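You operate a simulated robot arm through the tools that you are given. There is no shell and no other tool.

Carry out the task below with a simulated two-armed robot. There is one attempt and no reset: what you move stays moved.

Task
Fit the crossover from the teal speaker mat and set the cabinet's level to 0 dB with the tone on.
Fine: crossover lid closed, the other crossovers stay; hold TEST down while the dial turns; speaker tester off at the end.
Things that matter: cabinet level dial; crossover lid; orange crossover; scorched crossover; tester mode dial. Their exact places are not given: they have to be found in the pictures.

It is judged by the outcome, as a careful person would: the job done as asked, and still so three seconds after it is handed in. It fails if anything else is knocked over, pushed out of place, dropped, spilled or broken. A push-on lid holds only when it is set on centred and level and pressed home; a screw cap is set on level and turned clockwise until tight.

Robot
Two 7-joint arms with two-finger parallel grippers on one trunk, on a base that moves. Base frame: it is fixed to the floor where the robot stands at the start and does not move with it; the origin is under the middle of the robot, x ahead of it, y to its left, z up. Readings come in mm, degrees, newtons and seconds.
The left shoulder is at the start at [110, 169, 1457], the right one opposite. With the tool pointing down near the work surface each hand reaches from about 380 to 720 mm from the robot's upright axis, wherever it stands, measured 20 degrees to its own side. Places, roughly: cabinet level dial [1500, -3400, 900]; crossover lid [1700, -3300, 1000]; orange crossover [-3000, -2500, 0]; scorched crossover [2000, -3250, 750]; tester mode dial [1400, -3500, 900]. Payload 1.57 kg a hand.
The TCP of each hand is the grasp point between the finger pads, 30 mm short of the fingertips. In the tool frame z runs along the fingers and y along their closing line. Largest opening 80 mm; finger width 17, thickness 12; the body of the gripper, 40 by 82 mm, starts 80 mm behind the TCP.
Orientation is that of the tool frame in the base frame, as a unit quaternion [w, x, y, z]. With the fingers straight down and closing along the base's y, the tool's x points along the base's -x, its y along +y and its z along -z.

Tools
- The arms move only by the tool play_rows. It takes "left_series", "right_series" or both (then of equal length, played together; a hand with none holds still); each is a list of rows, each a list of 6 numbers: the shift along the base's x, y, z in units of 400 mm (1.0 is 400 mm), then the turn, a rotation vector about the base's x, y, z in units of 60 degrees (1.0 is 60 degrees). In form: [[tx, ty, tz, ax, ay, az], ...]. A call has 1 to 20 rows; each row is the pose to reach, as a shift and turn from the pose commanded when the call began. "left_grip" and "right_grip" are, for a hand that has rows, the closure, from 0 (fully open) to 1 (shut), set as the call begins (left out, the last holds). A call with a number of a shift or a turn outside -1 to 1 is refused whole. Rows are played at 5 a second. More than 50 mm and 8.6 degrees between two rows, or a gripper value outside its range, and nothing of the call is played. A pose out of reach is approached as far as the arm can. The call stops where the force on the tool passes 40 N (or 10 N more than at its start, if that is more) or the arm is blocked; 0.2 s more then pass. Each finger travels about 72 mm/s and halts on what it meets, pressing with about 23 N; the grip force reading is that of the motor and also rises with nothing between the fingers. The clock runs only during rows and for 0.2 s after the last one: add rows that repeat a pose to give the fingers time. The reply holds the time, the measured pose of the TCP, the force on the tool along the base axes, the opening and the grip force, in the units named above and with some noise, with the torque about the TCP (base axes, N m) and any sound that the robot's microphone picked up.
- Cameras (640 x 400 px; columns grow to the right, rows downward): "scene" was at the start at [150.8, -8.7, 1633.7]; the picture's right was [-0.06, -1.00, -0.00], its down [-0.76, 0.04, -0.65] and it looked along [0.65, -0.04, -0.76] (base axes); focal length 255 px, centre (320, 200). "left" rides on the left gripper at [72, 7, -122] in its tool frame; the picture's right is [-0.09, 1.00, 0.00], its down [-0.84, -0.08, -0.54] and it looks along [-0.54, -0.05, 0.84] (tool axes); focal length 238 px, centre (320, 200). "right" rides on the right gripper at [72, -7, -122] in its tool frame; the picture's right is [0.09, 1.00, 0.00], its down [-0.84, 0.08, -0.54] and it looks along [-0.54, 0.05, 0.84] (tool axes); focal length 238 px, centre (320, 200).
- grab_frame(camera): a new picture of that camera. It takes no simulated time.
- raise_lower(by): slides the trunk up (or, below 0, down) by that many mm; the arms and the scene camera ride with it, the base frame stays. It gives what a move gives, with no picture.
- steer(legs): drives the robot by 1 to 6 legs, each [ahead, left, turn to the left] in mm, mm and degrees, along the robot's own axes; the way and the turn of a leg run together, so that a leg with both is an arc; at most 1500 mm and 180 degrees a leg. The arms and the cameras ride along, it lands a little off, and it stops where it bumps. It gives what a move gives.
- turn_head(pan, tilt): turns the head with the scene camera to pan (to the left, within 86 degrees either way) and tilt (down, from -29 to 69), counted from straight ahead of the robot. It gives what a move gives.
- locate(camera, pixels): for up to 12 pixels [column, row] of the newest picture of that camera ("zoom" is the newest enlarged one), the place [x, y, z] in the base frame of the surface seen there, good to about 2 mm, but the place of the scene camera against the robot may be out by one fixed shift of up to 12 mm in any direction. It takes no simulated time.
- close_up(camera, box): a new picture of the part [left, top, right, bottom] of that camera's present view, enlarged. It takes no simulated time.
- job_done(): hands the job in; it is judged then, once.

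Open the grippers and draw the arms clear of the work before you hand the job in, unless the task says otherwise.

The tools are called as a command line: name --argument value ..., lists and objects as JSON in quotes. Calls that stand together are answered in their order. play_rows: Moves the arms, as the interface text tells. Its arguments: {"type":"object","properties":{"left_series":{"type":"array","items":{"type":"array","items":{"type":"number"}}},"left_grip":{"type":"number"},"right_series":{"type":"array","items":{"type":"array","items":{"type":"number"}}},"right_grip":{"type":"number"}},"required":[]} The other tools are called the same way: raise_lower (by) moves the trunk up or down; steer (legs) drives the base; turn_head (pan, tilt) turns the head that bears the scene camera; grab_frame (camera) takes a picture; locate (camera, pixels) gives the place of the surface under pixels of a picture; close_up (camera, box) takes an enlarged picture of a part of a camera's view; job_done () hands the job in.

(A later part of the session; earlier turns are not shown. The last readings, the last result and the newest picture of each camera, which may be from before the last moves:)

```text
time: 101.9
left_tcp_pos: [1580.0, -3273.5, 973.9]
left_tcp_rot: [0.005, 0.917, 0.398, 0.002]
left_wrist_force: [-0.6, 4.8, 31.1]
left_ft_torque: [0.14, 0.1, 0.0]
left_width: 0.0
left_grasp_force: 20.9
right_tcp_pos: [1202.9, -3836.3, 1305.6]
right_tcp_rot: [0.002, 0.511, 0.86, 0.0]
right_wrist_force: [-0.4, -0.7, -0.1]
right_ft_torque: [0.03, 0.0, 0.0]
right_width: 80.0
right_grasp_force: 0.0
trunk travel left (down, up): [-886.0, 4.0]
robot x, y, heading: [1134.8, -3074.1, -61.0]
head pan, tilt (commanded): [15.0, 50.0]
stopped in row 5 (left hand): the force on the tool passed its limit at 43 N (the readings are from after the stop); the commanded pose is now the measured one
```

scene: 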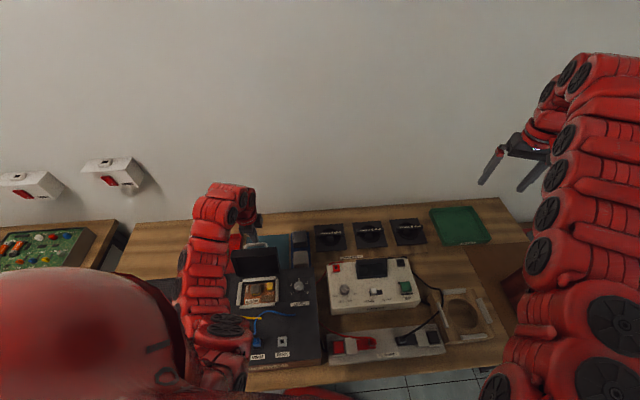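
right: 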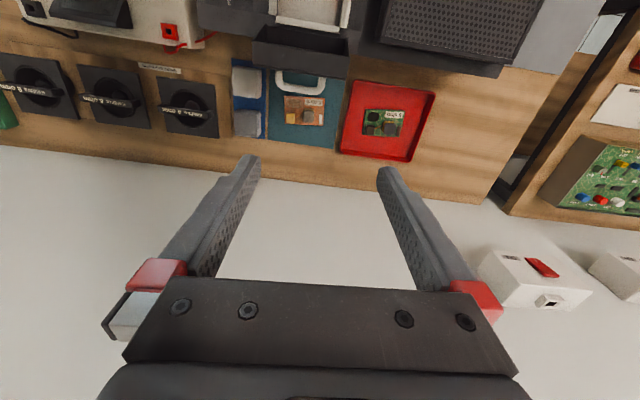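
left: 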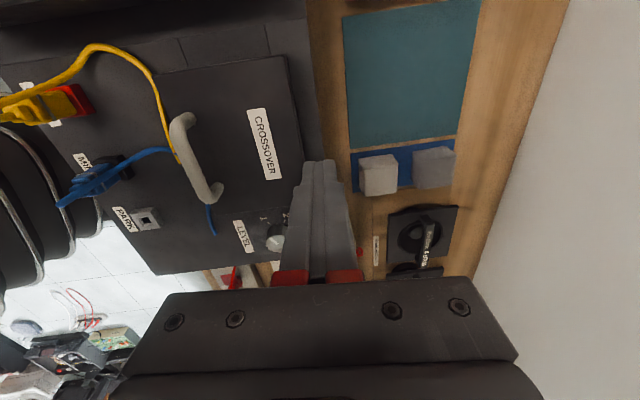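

The lid is firm under 43 N. I lift the left hand clear.

play_rows --left_series '[[0, 0, 0.02, 0, 0, 0], [0, 0, 0.1, 0, 0, 0], [0, 0, 0.2, 0, 0, 0], [0, 0, 0.28, 0, 0, 0]]' --left_grip 0.4

grab_frame --camera "left"

```text
time: 102.5
left_tcp_pos: [1589.9, -3280.6, 995.9]
left_tcp_rot: [0.008, 0.916, 0.401, 0.004]
left_wrist_force: [23.6, -18.7, -27.4]
left_ft_torque: [-0.48, -0.74, 0.08]
left_width: 23.5
left_grasp_force: 0.0
right_tcp_pos: [1211.8, -3842.0, 1301.2]
right_tcp_rot: [-0.002, 0.511, 0.86, 0.001]
right_wrist_force: [-0.5, 0.2, -0.4]
right_ft_torque: [-0.02, 0.03, 0.01]
right_width: 79.9
right_grasp_force: 0.1
trunk travel left (down, up): [-886.0, 4.0]
robot x, y, heading: [1138.3, -3071.1, -61.5]
head pan, tilt (commanded): [15.0, 50.0]
stopped in row 2 (left hand): the force on the tool passed its limit at 50 N (the readings are from after the stop); the commanded pose is now the measured one
```

```text
taken
```

left: 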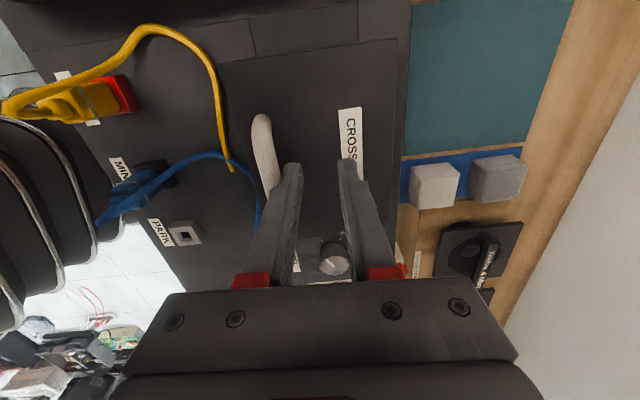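

Opening while lifting made the near finger snag the handle (force −27 N down). I close the fingers again, lowering slightly to release.

play_rows --left_series '[[0, 0, -0.012, 0, 0, 0], [0, 0, -0.012, 0, 0, 0], [0, 0, -0.012, 0, 0, 0], [0, 0, -0.012, 0, 0, 0]]' --left_grip 1.0

grab_frame --camera "left"

```text
time: 103.5
left_tcp_pos: [1583.6, -3278.0, 993.1]
left_tcp_rot: [0.008, 0.917, 0.399, 0.003]
left_wrist_force: [-0.9, 0.2, 0.0]
left_ft_torque: [-0.02, -0.01, -0.03]
left_width: 0.0
left_grasp_force: 21.5
right_tcp_pos: [1204.7, -3838.6, 1303.5]
right_tcp_rot: [0.0, 0.51, 0.86, 0.001]
right_wrist_force: [0.5, -0.4, -0.7]
right_ft_torque: [0.0, 0.02, -0.03]
right_width: 80.2
right_grasp_force: 0.0
trunk travel left (down, up): [-886.0, 4.0]
robot x, y, heading: [1138.1, -3073.9, -61.4]
head pan, tilt (commanded): [15.0, 50.0]
```

```text
taken
```

left: 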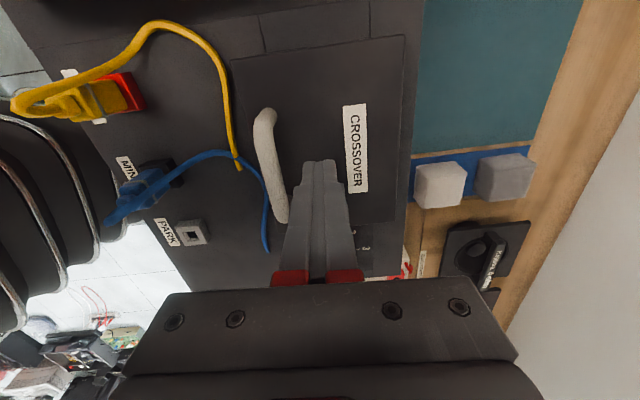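

Free again. I lift straight up with fingers closed.

play_rows --left_series '[[0.01, -0.009, 0.04, 0, 0, 0], [0.01, -0.009, 0.12, 0, 0, 0], [0.01, -0.009, 0.2, 0, 0, 0], [0.01, -0.009, 0.24, 0, 0, 0]]'

grab_frame --camera "left"

```text
time: 104.5
left_tcp_pos: [1587.9, -3278.1, 1091.0]
left_tcp_rot: [0.008, 0.917, 0.4, 0.004]
left_wrist_force: [-0.2, -0.7, -0.3]
left_ft_torque: [0.01, -0.01, 0.0]
left_width: 0.1
left_grasp_force: 20.9
right_tcp_pos: [1205.1, -3837.4, 1305.6]
right_tcp_rot: [0.001, 0.511, 0.86, 0.0]
right_wrist_force: [0.3, 0.3, 0.8]
right_ft_torque: [0.01, -0.02, 0.0]
right_width: 80.1
right_grasp_force: 0.0
trunk travel left (down, up): [-886.0, 4.0]
robot x, y, heading: [1139.1, -3073.5, -61.4]
head pan, tilt (commanded): [15.0, 50.0]
```

```text
taken
```

left: 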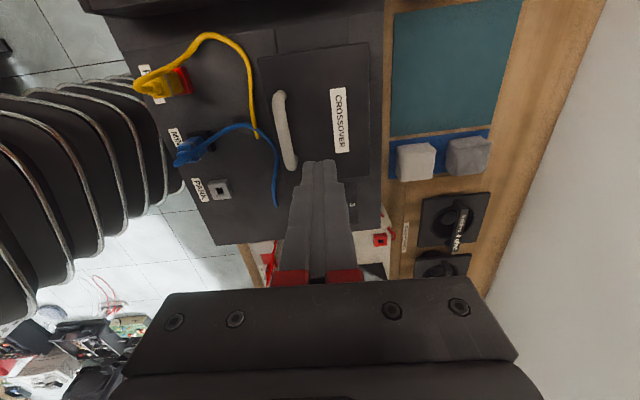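

locate --camera "left" --pixels '[[265, 65], [360, 50], [310, 90], [268, 110], [285, 165], [355, 190], [360, 120], [310, 150], [250, 60], [240, 200], [370, 60], [340, 205]]'

close_up --camera "left" --box '[120, 20, 400, 240]'

```text
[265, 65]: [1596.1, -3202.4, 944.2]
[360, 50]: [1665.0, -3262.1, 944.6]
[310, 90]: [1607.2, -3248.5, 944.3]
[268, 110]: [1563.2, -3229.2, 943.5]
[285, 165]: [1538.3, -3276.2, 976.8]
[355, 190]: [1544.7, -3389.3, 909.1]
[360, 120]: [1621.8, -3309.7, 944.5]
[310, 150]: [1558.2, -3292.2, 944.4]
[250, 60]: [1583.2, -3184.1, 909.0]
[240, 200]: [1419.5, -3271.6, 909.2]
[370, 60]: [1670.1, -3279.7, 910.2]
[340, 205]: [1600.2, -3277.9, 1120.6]
```

```text
1.82 times, centred on (260, 130) of left
```

zoom: 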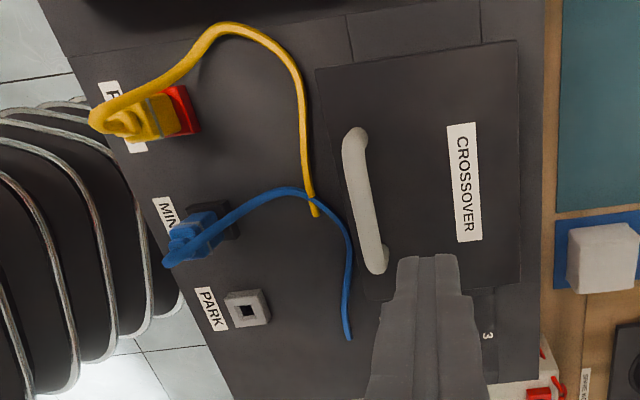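

Lid is closed and level (z≈944 all over, panel 909). Next I reposition the base: back off, turn left to heading −38°, and shift right to face dial and tester.

steer --legs '[[-40, -16, 0], [0, 0, 23], [55, -160, 0]]'

turn_head --pan 0 --tilt 60

grab_frame --camera "scene"

```text
time: 107.7
left_tcp_pos: [1540.3, -3219.0, 1090.0]
left_tcp_rot: [0.007, 0.818, 0.575, 0.005]
left_wrist_force: [-0.3, -0.4, -0.8]
left_ft_torque: [-0.06, 0.02, -0.01]
left_width: 0.0
left_grasp_force: 21.4
right_tcp_pos: [1408.9, -3882.1, 1305.4]
right_tcp_rot: [0.001, 0.327, 0.945, 0.0]
right_wrist_force: [0.3, 0.8, -0.5]
right_ft_torque: [-0.04, 0.01, -0.04]
right_width: 80.1
right_grasp_force: 0.1
trunk travel left (down, up): [-886.0, 4.0]
robot x, y, heading: [1043.6, -3211.5, -38.4]
head pan, tilt (commanded): [15.0, 50.0]
```

```text
time: 108.4
left_tcp_pos: [1539.5, -3223.4, 1090.5]
left_tcp_rot: [0.007, 0.818, 0.575, 0.005]
left_wrist_force: [-0.5, 0.0, 0.2]
left_ft_torque: [0.02, 0.0, -0.02]
left_width: 0.1
left_grasp_force: 21.5
right_tcp_pos: [1408.6, -3886.4, 1304.6]
right_tcp_rot: [0.001, 0.327, 0.945, 0.002]
right_wrist_force: [-1.0, 0.3, -1.1]
right_ft_torque: [-0.01, -0.01, -0.01]
right_width: 80.3
right_grasp_force: 0.0
trunk travel left (down, up): [-886.0, 4.0]
robot x, y, heading: [1046.2, -3208.2, -38.1]
head pan, tilt (commanded): [0.0, 60.0]
```

```text
taken
```

scene: 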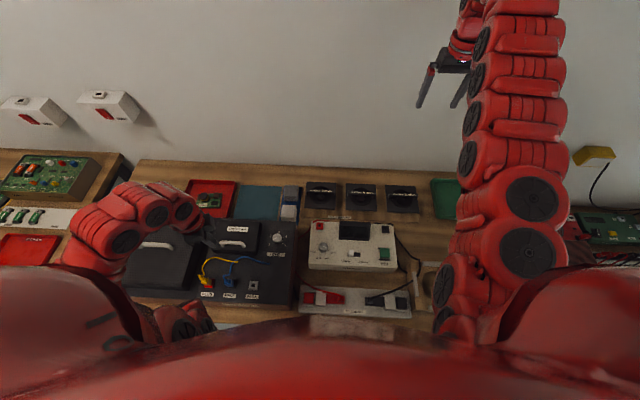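

Now a clear overview. I zoom on the tester and the level dial.

close_up --camera "scene" --box '[300, 205, 410, 275]'

locate --camera "zoom" --pixels '[[125, 248], [150, 255], [70, 275], [205, 290], [490, 285], [490, 270], [470, 290], [315, 275], [300, 160], [120, 140], [510, 140], [100, 300]]'

close_up --camera "scene" --box '[255, 215, 305, 265]'

```text
5.71 times, centred on (355, 240) of scene
```

zoom: 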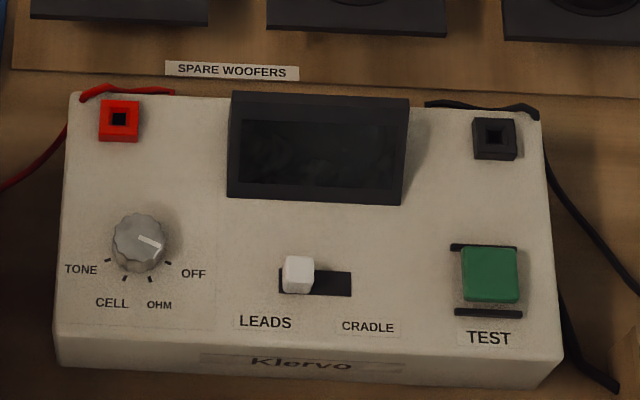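

```text
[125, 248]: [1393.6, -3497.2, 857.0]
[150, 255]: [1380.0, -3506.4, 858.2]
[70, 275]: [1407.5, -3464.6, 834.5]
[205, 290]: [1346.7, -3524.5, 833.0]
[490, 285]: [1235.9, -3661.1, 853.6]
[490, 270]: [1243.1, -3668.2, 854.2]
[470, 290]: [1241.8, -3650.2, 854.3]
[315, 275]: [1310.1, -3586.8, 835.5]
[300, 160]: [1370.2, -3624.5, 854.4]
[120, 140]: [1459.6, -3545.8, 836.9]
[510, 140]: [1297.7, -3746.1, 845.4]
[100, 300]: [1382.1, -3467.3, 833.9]
```

```text
8.00 times, centred on (280, 240) of scene
```

zoom: 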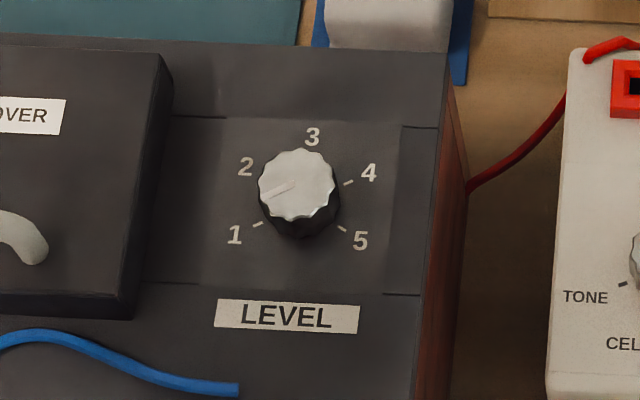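

The level pointer sits between 1 and 2; mode dial at OFF. I bring the right hand over the mode dial (≈1397,−3498), descending to z≈1050 and yawing +60° to leave room for the clockwise turn.

play_rows --right_series '[[-0.003, 0.097, -0.0635, 0, 0, 0.1], [-0.006, 0.194, -0.127, 0, 0, 0.2], [-0.0095, 0.291, -0.19, 0, 0, 0.3], [-0.0126, 0.388, -0.254, 0, 0, 0.4], [-0.016, 0.485, -0.3175, 0, 0, 0.5], [-0.019, 0.582, -0.381, 0, 0, 0.6], [-0.022, 0.679, -0.4445, 0, 0, 0.7], [-0.025, 0.776, -0.508, 0, 0, 0.8], [-0.028, 0.873, -0.571, 0, 0, 0.9], [-0.0315, 0.97, -0.635, 0, 0, 1.0], [-0.0315, 0.97, -0.635, 0, 0, 1.0]]' --right_grip 0.3

grab_frame --camera "right"

```text
time: 110.8
left_tcp_pos: [1539.9, -3222.8, 1090.6]
left_tcp_rot: [0.006, 0.819, 0.574, 0.006]
left_wrist_force: [0.2, 0.1, -0.7]
left_ft_torque: [0.02, 0.03, -0.01]
left_width: 0.1
left_grasp_force: 20.9
right_tcp_pos: [1393.6, -3496.6, 1062.8]
right_tcp_rot: [-0.001, -0.189, 0.982, 0.002]
right_wrist_force: [0.6, 0.9, -0.2]
right_ft_torque: [-0.01, 0.03, -0.02]
right_width: 55.8
right_grasp_force: 0.1
right hand out of reach, approached as far as the arm can: row 3, 4, 5, 6, 7, 8, 9
trunk travel left (down, up): [-886.0, 4.0]
robot x, y, heading: [1046.0, -3212.9, -37.9]
head pan, tilt (commanded): [0.0, 60.0]
```

```text
taken
```

right: 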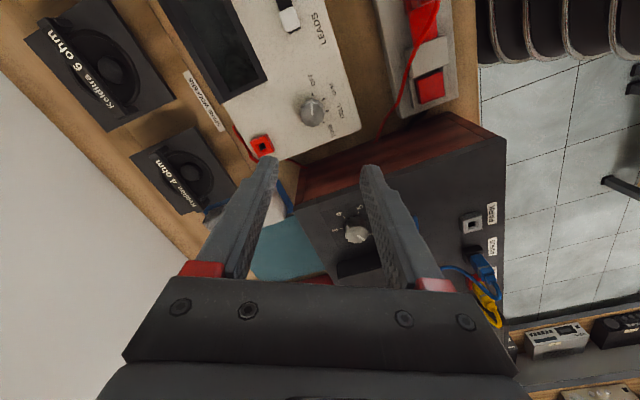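

The mode dial shows at (313,110) in the right view. I zoom and locate it precisely.

close_up --camera "right" --box '[260, 60, 370, 150]'

locate --camera "zoom" --pixels '[[290, 235], [305, 220], [275, 250], [320, 235], [290, 205], [270, 215], [310, 255], [240, 290], [400, 260], [300, 130]]'

```text
4.44 times, centred on (315, 105) of right
```

zoom: 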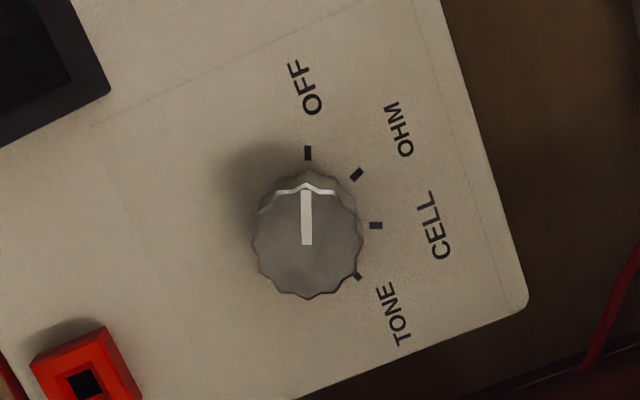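

```text
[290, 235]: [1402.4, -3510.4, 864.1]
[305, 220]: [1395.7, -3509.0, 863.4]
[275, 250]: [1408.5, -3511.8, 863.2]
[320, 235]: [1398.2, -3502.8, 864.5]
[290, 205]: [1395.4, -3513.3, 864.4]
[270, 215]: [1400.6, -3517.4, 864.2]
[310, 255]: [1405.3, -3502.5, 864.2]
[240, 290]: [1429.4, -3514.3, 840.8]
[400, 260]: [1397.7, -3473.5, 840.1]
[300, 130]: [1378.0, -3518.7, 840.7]
```

Knob centre ≈(1402.5,−3505.5), top z 864, pointing exactly at OFF; TONE is 135° clockwise. I centre over it, yaw +15° more and descend to z≈900.

play_rows --right_series '[[0.011, -0.011, -0.05, 0, 0, 0.083], [0.022, -0.022, -0.1, 0, 0, 0.167], [0.022, -0.022, -0.2, 0, 0, 0.25], [0.022, -0.022, -0.3, 0, 0, 0.25], [0.022, -0.022, -0.4, 0, 0, 0.25], [0.022, -0.022, -0.4, 0, 0, 0.25]]'

grab_frame --camera "right"

```text
time: 112.2
left_tcp_pos: [1539.5, -3221.2, 1091.7]
left_tcp_rot: [0.007, 0.818, 0.576, 0.005]
left_wrist_force: [-0.3, -0.2, -0.8]
left_ft_torque: [-0.01, 0.01, 0.03]
left_width: 0.1
left_grasp_force: 21.3
right_tcp_pos: [1408.3, -3504.3, 894.7]
right_tcp_rot: [0.001, -0.316, 0.949, 0.001]
right_wrist_force: [-0.5, 0.1, -0.1]
right_ft_torque: [0.0, 0.0, 0.02]
right_width: 56.2
right_grasp_force: 0.1
trunk travel left (down, up): [-886.0, 4.0]
robot x, y, heading: [1044.2, -3212.6, -38.0]
head pan, tilt (commanded): [0.0, 60.0]
```

```text
taken
```

right: 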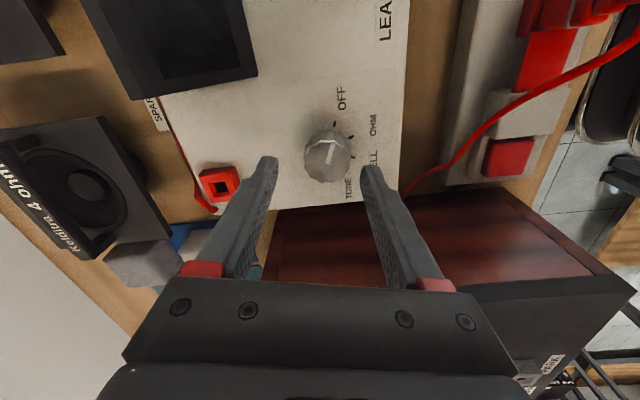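

I re-locate the knob top from this closer view.

close_up --camera "right" --box '[280, 110, 380, 200]'

locate --camera "right" --pixels '[[327, 162], [310, 162], [345, 162], [327, 148], [327, 176], [318, 155], [336, 170]]'

```text
4.44 times, centred on (330, 155) of right
```

zoom: 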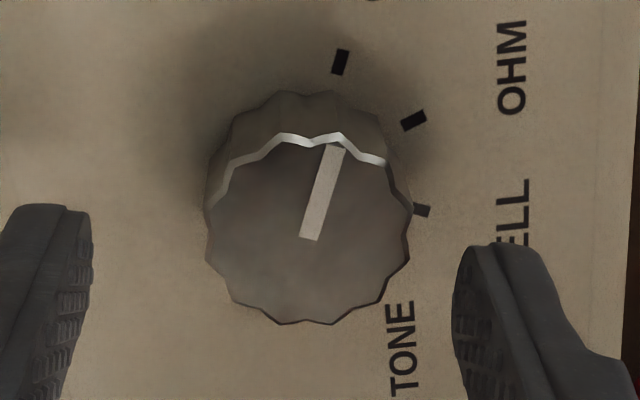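

```text
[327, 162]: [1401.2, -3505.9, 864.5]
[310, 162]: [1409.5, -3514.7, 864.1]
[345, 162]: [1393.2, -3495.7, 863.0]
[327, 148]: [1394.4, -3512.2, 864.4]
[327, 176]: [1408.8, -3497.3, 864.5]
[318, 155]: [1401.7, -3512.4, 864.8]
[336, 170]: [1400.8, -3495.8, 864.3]
```

Knob centre is (1401.3,−3505.5). I shift −7 mm in x, descend to TCP z≈874 and close on the knob.

play_rows --right_series '[[-0.0175, -0.003, 0, 0, 0, 0], [-0.0175, -0.003, -0.03, 0, 0, 0], [-0.0175, -0.003, -0.052, 0, 0, 0], [-0.0175, -0.003, -0.052, 0, 0, 0]]'

play_rows --right_series '[[0, 0, 0, 0, 0, 0], [0, 0, 0, 0, 0, 0], [0, 0, 0, 0, 0, 0], [0, 0, 0, 0, 0, 0]]' --right_grip 1.0

grab_frame --camera "right"

```text
time: 113.2
left_tcp_pos: [1539.3, -3220.7, 1090.5]
left_tcp_rot: [0.007, 0.818, 0.575, 0.006]
left_wrist_force: [0.6, 0.1, 0.9]
left_ft_torque: [0.0, 0.0, -0.02]
left_width: 0.1
left_grasp_force: 21.2
right_tcp_pos: [1398.0, -3507.2, 870.0]
right_tcp_rot: [0.0, -0.316, 0.949, 0.001]
right_wrist_force: [0.4, 0.6, -0.3]
right_ft_torque: [-0.01, 0.01, 0.0]
right_width: 55.9
right_grasp_force: 0.3
trunk travel left (down, up): [-886.0, 4.0]
robot x, y, heading: [1043.7, -3208.9, -38.0]
head pan, tilt (commanded): [0.0, 60.0]
```

```text
time: 114.2
left_tcp_pos: [1539.1, -3221.1, 1090.7]
left_tcp_rot: [0.007, 0.818, 0.575, 0.004]
left_wrist_force: [0.5, -0.3, 0.1]
left_ft_torque: [-0.01, 0.02, 0.02]
left_width: 0.0
left_grasp_force: 21.2
right_tcp_pos: [1397.8, -3507.2, 870.2]
right_tcp_rot: [0.0, -0.316, 0.949, 0.001]
right_wrist_force: [-1.2, 2.1, -3.4]
right_ft_torque: [-0.07, -0.39, -0.03]
right_width: 31.3
right_grasp_force: 40.8
trunk travel left (down, up): [-886.0, 4.0]
robot x, y, heading: [1044.5, -3209.0, -38.2]
head pan, tilt (commanded): [0.0, 60.0]
```

```text
taken
```

right: 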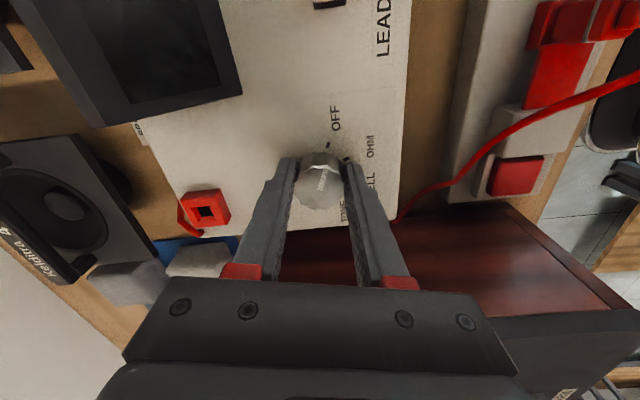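

The grip is ~4 mm off the knob axis. I open slightly, recentre and regrip.

play_rows --right_series '[[0, 0, 0, 0, 0, 0], [0.0045, 0.002, 0, 0, 0, 0], [0.009, 0.004, 0, 0, 0, 0], [0.009, 0.004, 0, 0, 0, 0]]' --right_grip 0.48

play_rows --right_series '[[0, 0, 0, 0, 0, 0], [0, 0, 0, 0, 0, 0], [0, 0, 0, 0, 0, 0]]' --right_grip 1.0

```text
time: 115.2
left_tcp_pos: [1540.1, -3221.2, 1089.9]
left_tcp_rot: [0.006, 0.818, 0.575, 0.006]
left_wrist_force: [0.2, 0.3, -0.2]
left_ft_torque: [-0.03, 0.03, -0.03]
left_width: 0.0
left_grasp_force: 21.1
right_tcp_pos: [1402.7, -3505.9, 869.5]
right_tcp_rot: [0.001, -0.316, 0.949, 0.001]
right_wrist_force: [-0.5, -0.8, 1.1]
right_ft_torque: [-0.05, 0.04, -0.07]
right_width: 41.5
right_grasp_force: 0.0
trunk travel left (down, up): [-886.0, 4.0]
robot x, y, heading: [1044.0, -3211.8, -37.9]
head pan, tilt (commanded): [0.0, 60.0]
```

```text
time: 116.0
left_tcp_pos: [1539.0, -3220.3, 1091.6]
left_tcp_rot: [0.007, 0.818, 0.575, 0.005]
left_wrist_force: [0.4, 0.0, 0.0]
left_ft_torque: [-0.02, 0.02, 0.0]
left_width: 0.0
left_grasp_force: 20.9
right_tcp_pos: [1401.7, -3503.8, 869.5]
right_tcp_rot: [0.0, -0.316, 0.949, 0.002]
right_wrist_force: [-4.5, 5.5, -0.1]
right_ft_torque: [0.21, -0.38, -0.04]
right_width: 31.7
right_grasp_force: 40.8
trunk travel left (down, up): [-886.0, 4.0]
robot x, y, heading: [1046.1, -3209.2, -38.1]
head pan, tilt (commanded): [0.0, 60.0]
```

Now centred and gripped (31.7 mm). I turn clockwise 60° first.

play_rows --right_series '[[0, 0, 0, 0, 0, -0.125], [0, 0, 0, 0, 0, -0.25], [0, 0, 0, 0, 0, -0.375], [0, 0, 0, 0, 0, -0.5], [0, 0, 0, 0, 0, -0.625], [0, 0, 0, 0, 0, -0.75], [0, 0, 0, 0, 0, -0.875], [0, 0, 0, 0, 0, -1.0]]'

grab_frame --camera "right"

```text
time: 117.8
left_tcp_pos: [1540.4, -3220.8, 1090.3]
left_tcp_rot: [0.007, 0.818, 0.575, 0.006]
left_wrist_force: [-0.1, 0.8, 0.8]
left_ft_torque: [0.01, 0.0, -0.05]
left_width: 0.3
left_grasp_force: 21.3
right_tcp_pos: [1401.5, -3504.6, 870.6]
right_tcp_rot: [0.0, 0.202, 0.979, 0.001]
right_wrist_force: [-8.0, 10.5, -12.5]
right_ft_torque: [-0.33, -0.78, -0.04]
right_width: 31.5
right_grasp_force: 40.4
trunk travel left (down, up): [-886.0, 4.0]
robot x, y, heading: [1043.8, -3209.0, -38.3]
head pan, tilt (commanded): [0.0, 60.0]
```

```text
taken
```

right: 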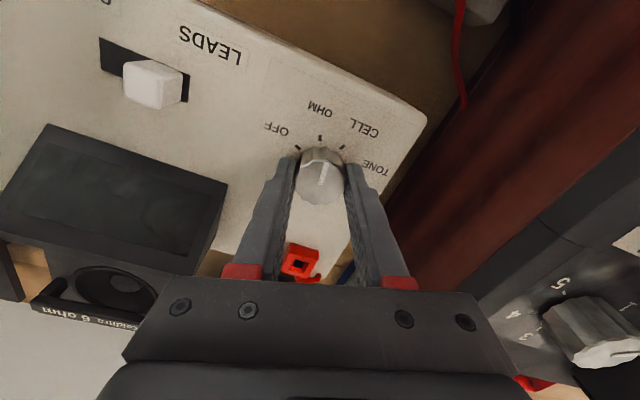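

Pointer has moved between OHM and CELL. I continue clockwise by another 60°.

play_rows --right_series '[[0, 0, 0, 0, 0, -0.125], [0, 0, 0, 0, 0, -0.25], [0, 0, 0, 0, 0, -0.375], [0, 0, 0, 0, 0, -0.5], [0, 0, 0, 0, 0, -0.625], [0, 0, 0, 0, 0, -0.75], [0, 0, 0, 0, 0, -0.875], [0, 0, 0, 0, 0, -1.0]]'

grab_frame --camera "right"

```text
time: 119.6
left_tcp_pos: [1540.2, -3221.1, 1090.1]
left_tcp_rot: [0.006, 0.818, 0.575, 0.006]
left_wrist_force: [-1.1, 0.3, 0.0]
left_ft_torque: [0.02, 0.0, 0.03]
left_width: 0.0
left_grasp_force: 21.8
right_tcp_pos: [1400.3, -3506.3, 870.4]
right_tcp_rot: [0.001, 0.665, 0.747, 0.001]
right_wrist_force: [-7.1, 7.7, -9.5]
right_ft_torque: [0.9, 0.62, 0.0]
right_width: 31.4
right_grasp_force: 40.2
trunk travel left (down, up): [-886.0, 4.0]
robot x, y, heading: [1046.1, -3209.2, -38.1]
head pan, tilt (commanded): [0.0, 60.0]
```

```text
taken
```

right: 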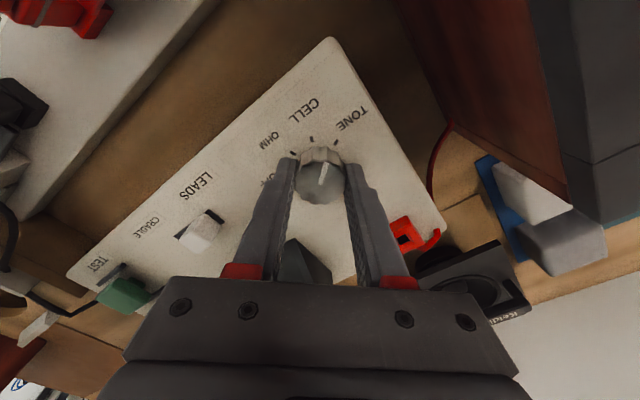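

Pointer is nearly at TONE (337,141). I turn the final 15°.

play_rows --right_series '[[0, 0, 0, 0, 0, -0.125], [0, 0, 0, 0, 0, -0.25], [0, 0, 0, 0, 0, -0.25]]'

close_up --camera "right" --box '[250, 90, 400, 210]'

```text
time: 120.4
left_tcp_pos: [1539.7, -3220.4, 1089.7]
left_tcp_rot: [0.007, 0.818, 0.575, 0.005]
left_wrist_force: [0.4, -0.3, 0.5]
left_ft_torque: [0.02, -0.02, 0.06]
left_width: 0.0
left_grasp_force: 20.9
right_tcp_pos: [1400.4, -3505.3, 870.3]
right_tcp_rot: [-0.001, 0.757, 0.653, 0.0]
right_wrist_force: [-8.8, 7.9, -14.8]
right_ft_torque: [0.29, 0.15, 0.01]
right_width: 31.3
right_grasp_force: 40.1
trunk travel left (down, up): [-886.0, 4.0]
robot x, y, heading: [1043.6, -3210.9, -38.0]
head pan, tilt (commanded): [0.0, 60.0]
```

```text
3.33 times, centred on (325, 150) of right
```

zoom: 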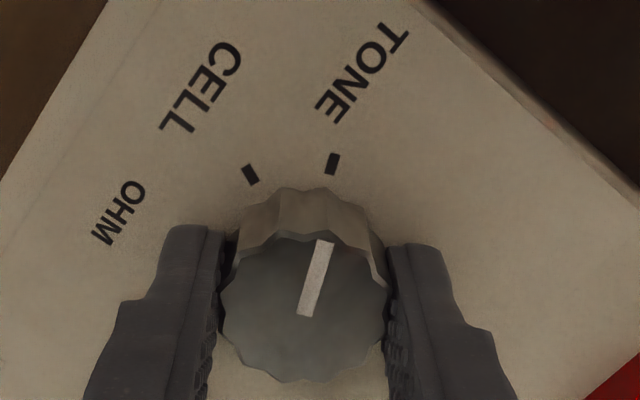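

The pointer lines up with TONE. I open the right gripper and lift off.

play_rows --right_series '[[0, 0, 0, 0, 0, 0], [0, 0, 0, 0, 0, 0], [0, 0, 0.05, 0, 0, 0], [0, 0, 0.15, 0, 0, 0.1], [-0.06, -0.06, 0.25, 0, 0, 0.2], [-0.12, -0.12, 0.3, 0, 0, 0.3], [-0.18, -0.18, 0.3, 0, 0, 0.4], [-0.24, -0.24, 0.3, 0, 0, 0.5], [-0.3, -0.3, 0.3, 0, 0, 0.6], [-0.36, -0.36, 0.3, 0, 0, 0.7], [-0.36, -0.36, 0.3, 0, 0, 0.8], [-0.36, -0.36, 0.3, 0, 0, 0.9], [-0.36, -0.36, 0.3, 0, 0, 1.0]]' --right_grip 0.35

grab_frame --camera "right"

grab_frame --camera "scene"

```text
refused: row 5 steps farther than a row can; nothing moved
```

```text
taken
```

right: 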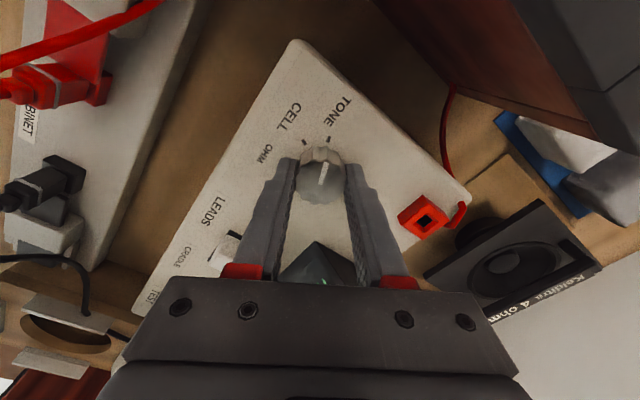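

```text
taken
```

scene: 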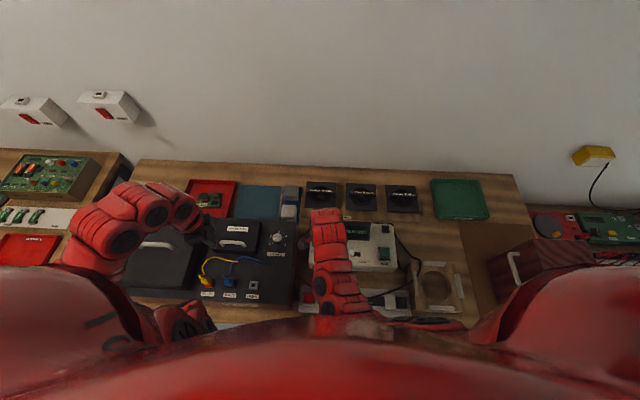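

One row stepped too far; I resend with smaller steps: open, lift, then move toward TEST.

play_rows --right_series '[[0, 0, 0, 0, 0, 0], [0, 0, 0, 0, 0, 0], [0, 0, 0.05, 0, 0, 0], [0, 0, 0.15, 0, 0, 0.1], [0, 0, 0.25, 0, 0, 0.2], [-0.06, -0.06, 0.28, 0, 0, 0.3], [-0.12, -0.12, 0.3, 0, 0, 0.4], [-0.18, -0.18, 0.3, 0, 0, 0.5], [-0.24, -0.24, 0.3, 0, 0, 0.6], [-0.3, -0.3, 0.3, 0, 0, 0.7], [-0.36, -0.36, 0.3, 0, 0, 0.8], [-0.36, -0.36, 0.3, 0, 0, 0.9], [-0.36, -0.36, 0.3, 0, 0, 1.0]]' --right_grip 0.35

grab_frame --camera "right"

grab_frame --camera "scene"

close_up --camera "scene" --box '[300, 205, 410, 275]'

```text
time: 123.2
left_tcp_pos: [1540.8, -3221.0, 1090.3]
left_tcp_rot: [0.007, 0.818, 0.575, 0.005]
left_wrist_force: [0.4, 0.0, 0.3]
left_ft_torque: [-0.04, 0.01, 0.01]
left_width: 0.0
left_grasp_force: 21.4
right_tcp_pos: [1256.1, -3650.1, 989.4]
right_tcp_rot: [0.001, 0.326, 0.945, 0.0]
right_wrist_force: [0.1, 0.6, 0.6]
right_ft_torque: [-0.04, 0.0, 0.01]
right_width: 52.1
right_grasp_force: 0.0
trunk travel left (down, up): [-886.0, 4.0]
robot x, y, heading: [1047.8, -3214.0, -38.1]
head pan, tilt (commanded): [0.0, 60.0]
```

```text
taken
```

right: 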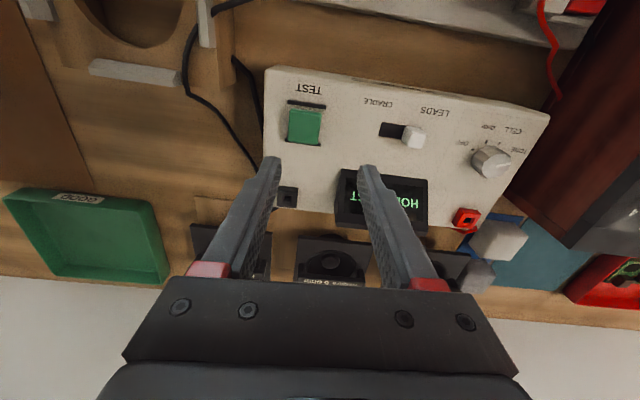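

```text
taken
```

scene: 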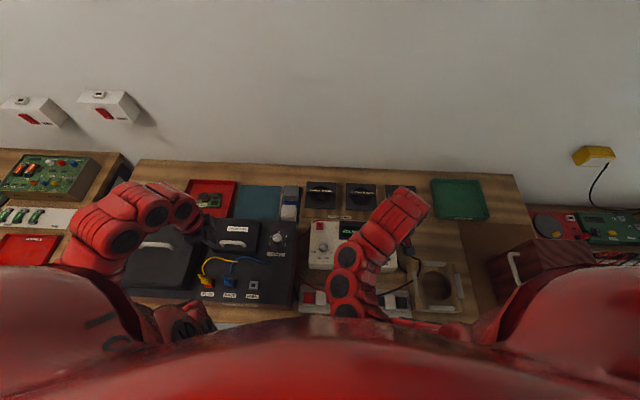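

```text
5.71 times, centred on (355, 240) of scene
```

zoom: 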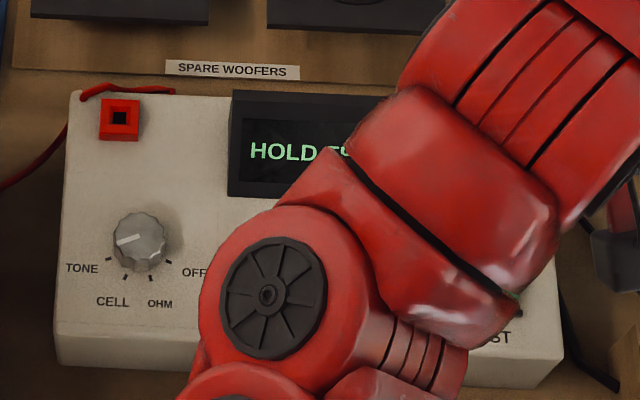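

The display reads "HOLD TEST" but the right forearm partly hides it. I back the base off 130 mm so the arms are more extended and the screen stays visible.

steer --legs '[[-130, 0, 0]]'

grab_frame --camera "right"

grab_frame --camera "scene"

```text
time: 124.5
left_tcp_pos: [1438.4, -3141.9, 1089.8]
left_tcp_rot: [0.005, 0.819, 0.574, 0.005]
left_wrist_force: [0.2, 0.8, -0.3]
left_ft_torque: [0.02, 0.01, -0.02]
left_width: 0.0
left_grasp_force: 21.4
right_tcp_pos: [1154.9, -3572.0, 989.0]
right_tcp_rot: [0.0, 0.328, 0.945, 0.001]
right_wrist_force: [0.0, -0.4, 0.1]
right_ft_torque: [0.02, -0.02, -0.01]
right_width: 51.8
right_grasp_force: 0.1
trunk travel left (down, up): [-886.0, 4.0]
robot x, y, heading: [945.5, -3129.6, -38.2]
head pan, tilt (commanded): [0.0, 60.0]
```

```text
taken
```

right: 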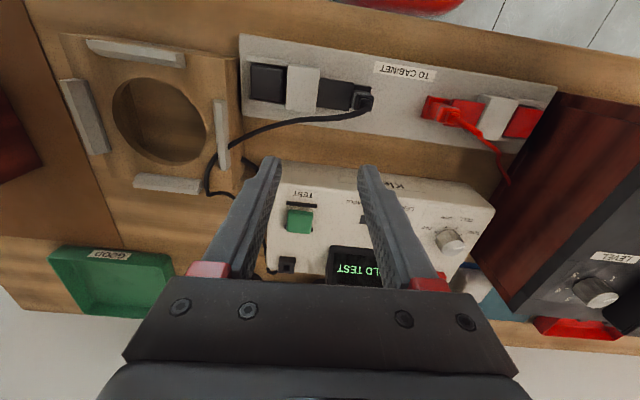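

```text
taken
```

scene: 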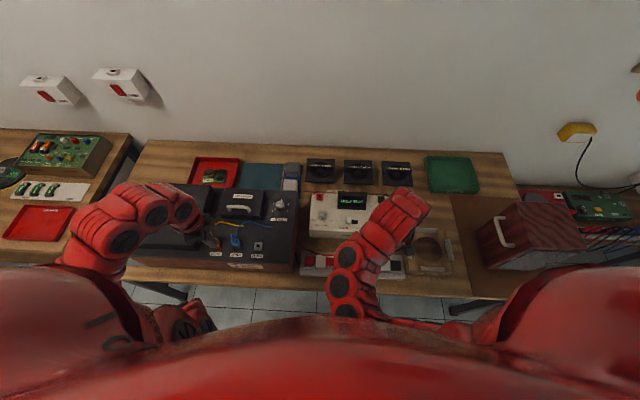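

The display is visible now. I locate the TEST button in the right view.

locate --camera "right" --pixels '[[300, 222], [290, 213], [310, 213], [290, 230], [310, 230], [350, 268], [450, 240], [597, 288]]'

close_up --camera "right" --box '[260, 180, 350, 250]'

```text
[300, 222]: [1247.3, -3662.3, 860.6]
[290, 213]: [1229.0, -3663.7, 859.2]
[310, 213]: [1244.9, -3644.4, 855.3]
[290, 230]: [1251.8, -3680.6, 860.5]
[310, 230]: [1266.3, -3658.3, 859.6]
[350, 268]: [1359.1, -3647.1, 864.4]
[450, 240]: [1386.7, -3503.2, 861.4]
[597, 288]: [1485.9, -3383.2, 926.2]
```

```text
5.71 times, centred on (305, 215) of right
```

zoom: 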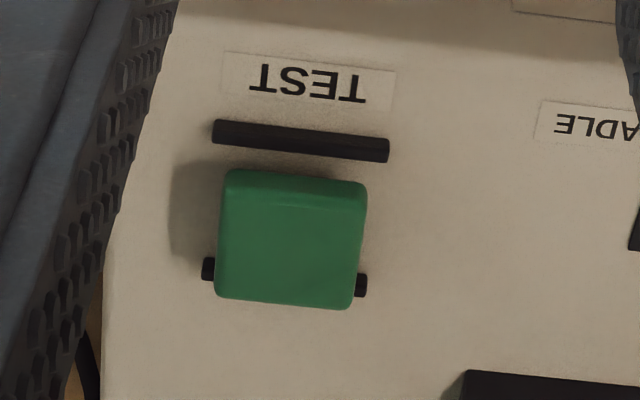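

TEST centre is (1247.5,−3662.5,860). I close the right fingers and move above it, TCP z≈915.

play_rows --right_series '[[0.07, -0.068, 0, 0, 0, 0], [0.14, -0.136, 0, 0, 0, 0], [0.2, -0.196, 0, 0, 0, 0], [0.231, -0.226, -0.05, 0, 0, 0], [0.231, -0.226, -0.15, 0, 0, 0], [0.231, -0.226, -0.185, 0, 0, 0], [0.231, -0.226, -0.185, 0, 0, 0]]' --right_grip 1.0

grab_frame --camera "scene"

grab_frame --camera "right"

```text
time: 126.1
left_tcp_pos: [1438.1, -3141.9, 1090.0]
left_tcp_rot: [0.007, 0.818, 0.575, 0.006]
left_wrist_force: [-1.1, 0.3, 0.0]
left_ft_torque: [-0.02, 0.02, 0.01]
left_width: 0.0
left_grasp_force: 21.4
right_tcp_pos: [1246.4, -3663.2, 913.9]
right_tcp_rot: [0.0, 0.328, 0.945, 0.001]
right_wrist_force: [0.2, 0.3, 0.1]
right_ft_torque: [0.0, -0.03, 0.02]
right_width: 0.0
right_grasp_force: 20.8
trunk travel left (down, up): [-886.0, 4.0]
robot x, y, heading: [941.7, -3130.6, -38.0]
head pan, tilt (commanded): [0.0, 60.0]
```

```text
taken
```

scene: 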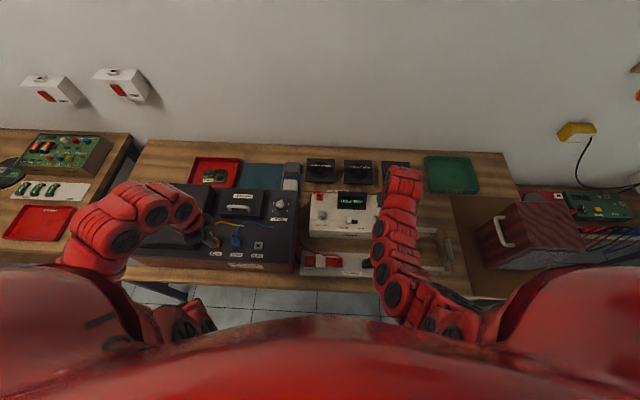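

```text
taken
```

right: 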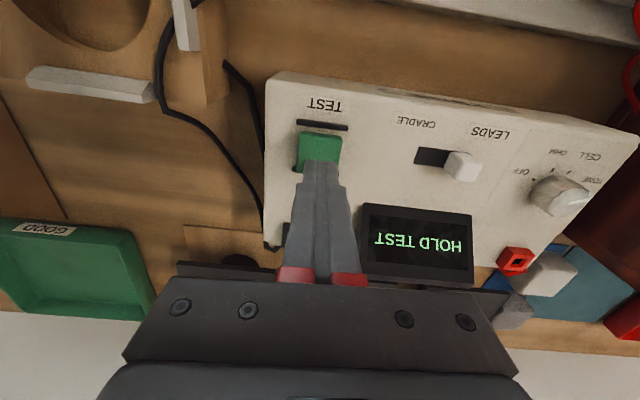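

Both display and button are in view. Before pressing, I bring the left hand over the level dial, yawing it so there is room to turn clockwise.

play_rows --left_series '[[0.019, -0.075, 0, 0, 0, 0.125], [0.039, -0.15, 0, 0, 0, 0.25], [0.058, -0.225, 0, 0, 0, 0.375], [0.078, -0.3, -0.02, 0, 0, 0.5], [0.097, -0.375, -0.04, 0, 0, 0.625], [0.116, -0.45, -0.06, 0, 0, 0.75], [0.136, -0.525, -0.08, 0, 0, 0.875], [0.155, -0.6, -0.1, 0, 0, 1.0], [0.155, -0.6, -0.1, 0, 0, 1.0]]' --left_grip 0.35

play_rows --left_series '[[0, 0, 0, 0, 0, 0.125], [0, 0, 0, 0, 0, 0.25], [0, 0, 0, 0, 0, 0.375], [0, 0, 0, 0, 0, 0.5], [0, 0, 0, 0, 0, 0.625], [0, 0, 0, 0, 0, 0.75], [0, 0, 0, 0, 0, 0.87], [0, 0, 0, 0, 0, 0.87]]'

grab_frame --camera "left"

```text
time: 128.1
left_tcp_pos: [1499.3, -3382.0, 1051.9]
left_tcp_rot: [0.003, 0.421, 0.907, 0.009]
left_wrist_force: [0.1, 0.9, -0.6]
left_ft_torque: [-0.03, -0.03, 0.0]
left_width: 52.2
left_grasp_force: 0.0
left hand out of reach, approached as far as the arm can: row 2, 3, 4, 5
right_tcp_pos: [1245.7, -3662.2, 915.0]
right_tcp_rot: [0.001, 0.328, 0.945, 0.0]
right_wrist_force: [-0.8, 0.0, -0.8]
right_ft_torque: [0.02, 0.01, 0.0]
right_width: 0.0
right_grasp_force: 21.3
trunk travel left (down, up): [-886.0, 4.0]
robot x, y, heading: [938.7, -3130.8, -38.0]
head pan, tilt (commanded): [0.0, 60.0]
```

```text
time: 129.9
left_tcp_pos: [1499.1, -3382.3, 1050.2]
left_tcp_rot: [0.0, -0.021, 1.0, 0.008]
left_wrist_force: [0.2, -0.7, 0.8]
left_ft_torque: [0.02, -0.02, 0.01]
left_width: 52.1
left_grasp_force: 0.1
right_tcp_pos: [1247.8, -3662.5, 915.1]
right_tcp_rot: [0.002, 0.328, 0.945, 0.001]
right_wrist_force: [-0.1, 0.4, -0.1]
right_ft_torque: [0.03, -0.03, 0.04]
right_width: 0.3
right_grasp_force: 21.4
trunk travel left (down, up): [-886.0, 4.0]
robot x, y, heading: [942.8, -3132.6, -38.2]
head pan, tilt (commanded): [0.0, 60.0]
```

```text
taken
```

left: 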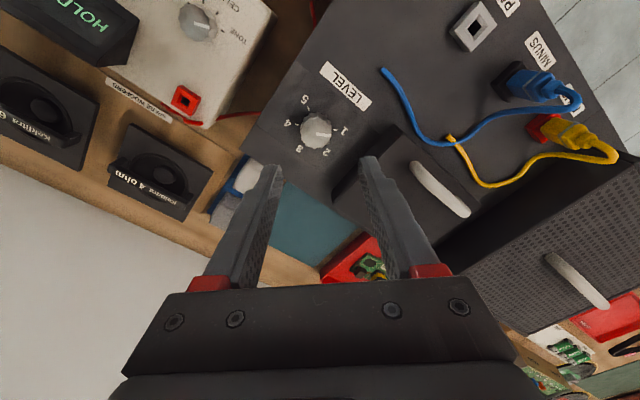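

The level dial is at (316,128) in the left view. I zoom and locate its centre.

close_up --camera "left" --box '[265, 85, 365, 170]'

locate --camera "left" --pixels '[[316, 128], [308, 128], [324, 128], [316, 120], [316, 137], [326, 125], [306, 133]]'

```text
4.71 times, centred on (315, 128) of left
```

zoom: 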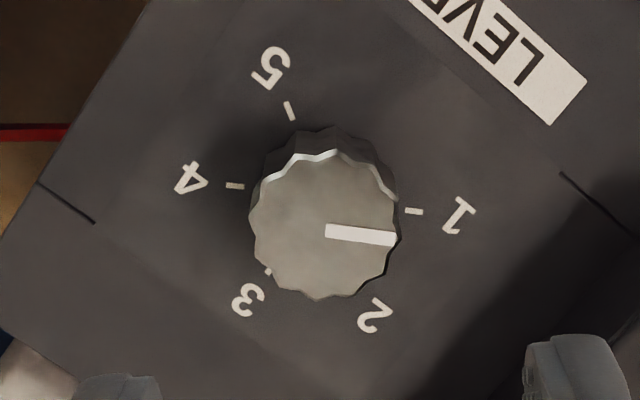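

```text
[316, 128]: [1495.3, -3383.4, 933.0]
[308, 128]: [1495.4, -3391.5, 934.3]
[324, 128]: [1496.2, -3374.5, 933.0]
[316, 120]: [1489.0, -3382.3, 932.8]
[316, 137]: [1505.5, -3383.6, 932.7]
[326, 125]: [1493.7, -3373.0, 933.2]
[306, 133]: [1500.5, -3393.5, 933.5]
```

The pointer is exactly at 1; knob centre ≈(1502,−3384), top z 933. I centre and descend to TCP z≈944.

play_rows --left_series '[[0.007, -0.004, 0, -0.015, 0, 0], [0.007, -0.004, -0.1, -0.015, 0, 0], [0.007, -0.004, -0.2, -0.015, 0, 0], [0.007, -0.004, -0.23, -0.015, 0, 0], [0.007, -0.004, -0.23, -0.015, 0, 0]]'

grab_frame --camera "left"

```text
time: 131.1
left_tcp_pos: [1503.1, -3384.4, 958.4]
left_tcp_rot: [0.0, -0.02, 1.0, 0.001]
left_wrist_force: [0.5, 0.3, 0.4]
left_ft_torque: [-0.02, 0.0, -0.02]
left_width: 51.9
left_grasp_force: 0.2
right_tcp_pos: [1246.7, -3663.7, 914.4]
right_tcp_rot: [0.001, 0.328, 0.945, 0.001]
right_wrist_force: [-0.1, -0.3, 0.2]
right_ft_torque: [0.02, 0.02, 0.01]
right_width: 0.1
right_grasp_force: 21.3
trunk travel left (down, up): [-886.0, 4.0]
robot x, y, heading: [941.6, -3132.1, -38.1]
head pan, tilt (commanded): [0.0, 60.0]
```

```text
taken
```

left: 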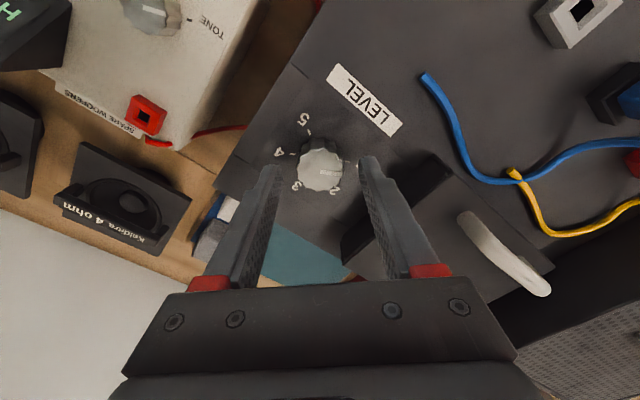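

Well centred. I lower the left hand to 944 around the knob (still open) and bring the right tips just above TEST.

play_rows --left_series '[[0, 0, -0.02, 0, 0, 0], [0, 0, -0.036, 0, 0, 0], [0, 0, -0.036, 0, 0, 0]]' --right_series '[[0, 0, -0.02, 0, 0, 0], [0, 0, -0.04, 0, 0, 0], [0, 0, -0.055, 0, 0, 0]]'

play_rows --right_series '[[0, 0, -0.004, 0, 0, 0], [0, 0, -0.008, 0, 0, 0], [0, 0, -0.012, 0, 0, 0], [0, 0, -0.012, 0, 0, 0]]'

grab_frame --camera "right"

```text
time: 131.9
left_tcp_pos: [1502.0, -3382.8, 944.0]
left_tcp_rot: [-0.001, -0.021, 1.0, 0.001]
left_wrist_force: [0.5, -0.4, 0.1]
left_ft_torque: [0.02, 0.0, -0.01]
left_width: 52.0
left_grasp_force: 0.1
right_tcp_pos: [1246.0, -3661.0, 892.2]
right_tcp_rot: [0.0, 0.328, 0.945, 0.002]
right_wrist_force: [0.8, 0.0, 0.3]
right_ft_torque: [-0.03, -0.04, -0.02]
right_width: 0.0
right_grasp_force: 21.0
trunk travel left (down, up): [-886.0, 4.0]
robot x, y, heading: [943.8, -3127.7, -38.3]
head pan, tilt (commanded): [0.0, 60.0]
```

```text
time: 132.9
left_tcp_pos: [1502.8, -3382.8, 944.0]
left_tcp_rot: [-0.001, -0.02, 1.0, 0.001]
left_wrist_force: [0.9, 1.1, -0.2]
left_ft_torque: [-0.02, -0.01, 0.01]
left_width: 52.1
left_grasp_force: 0.0
right_tcp_pos: [1246.2, -3661.3, 888.1]
right_tcp_rot: [0.002, 0.328, 0.945, 0.0]
right_wrist_force: [-0.2, 0.5, 0.7]
right_ft_torque: [0.02, 0.04, 0.03]
right_width: 0.2
right_grasp_force: 20.9
trunk travel left (down, up): [-886.0, 4.0]
robot x, y, heading: [946.8, -3128.5, -38.4]
head pan, tilt (commanded): [0.0, 60.0]
```

```text
taken
```

right: 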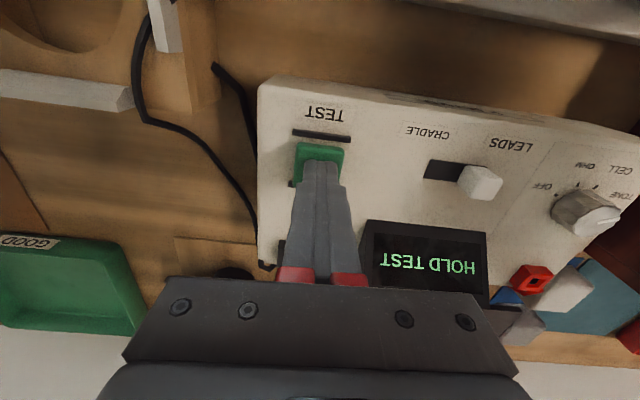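

Tips are about at the button top with no force. I press further in 1 mm steps.

play_rows --right_series '[[0, 0, -0.003, 0, 0, 0], [0, 0, -0.006, 0, 0, 0], [0, 0, -0.009, 0, 0, 0], [0, 0, -0.012, 0, 0, 0], [0, 0, -0.012, 0, 0, 0]]'

grab_frame --camera "right"

```text
time: 134.1
left_tcp_pos: [1502.4, -3383.3, 943.5]
left_tcp_rot: [-0.001, -0.02, 1.0, 0.001]
left_wrist_force: [-0.4, -0.2, 0.0]
left_ft_torque: [0.0, 0.0, 0.02]
left_width: 52.0
left_grasp_force: 0.1
right_tcp_pos: [1245.6, -3661.3, 884.0]
right_tcp_rot: [0.0, 0.328, 0.945, 0.0]
right_wrist_force: [0.5, -1.8, 2.1]
right_ft_torque: [-0.07, 0.03, 0.01]
right_width: 0.0
right_grasp_force: 21.1
trunk travel left (down, up): [-886.0, 4.0]
robot x, y, heading: [944.5, -3133.1, -37.9]
head pan, tilt (commanded): [0.0, 60.0]
heard: click
```

```text
taken
```

right: 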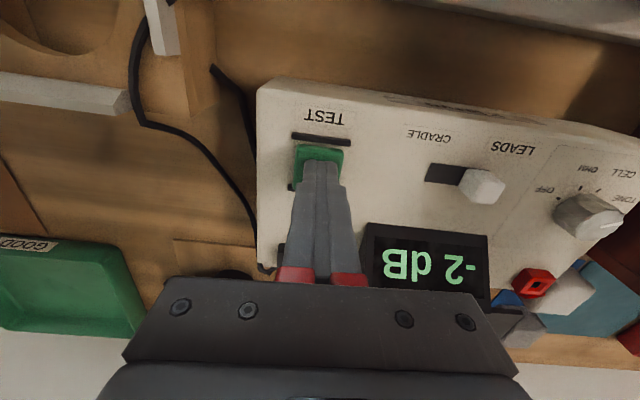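

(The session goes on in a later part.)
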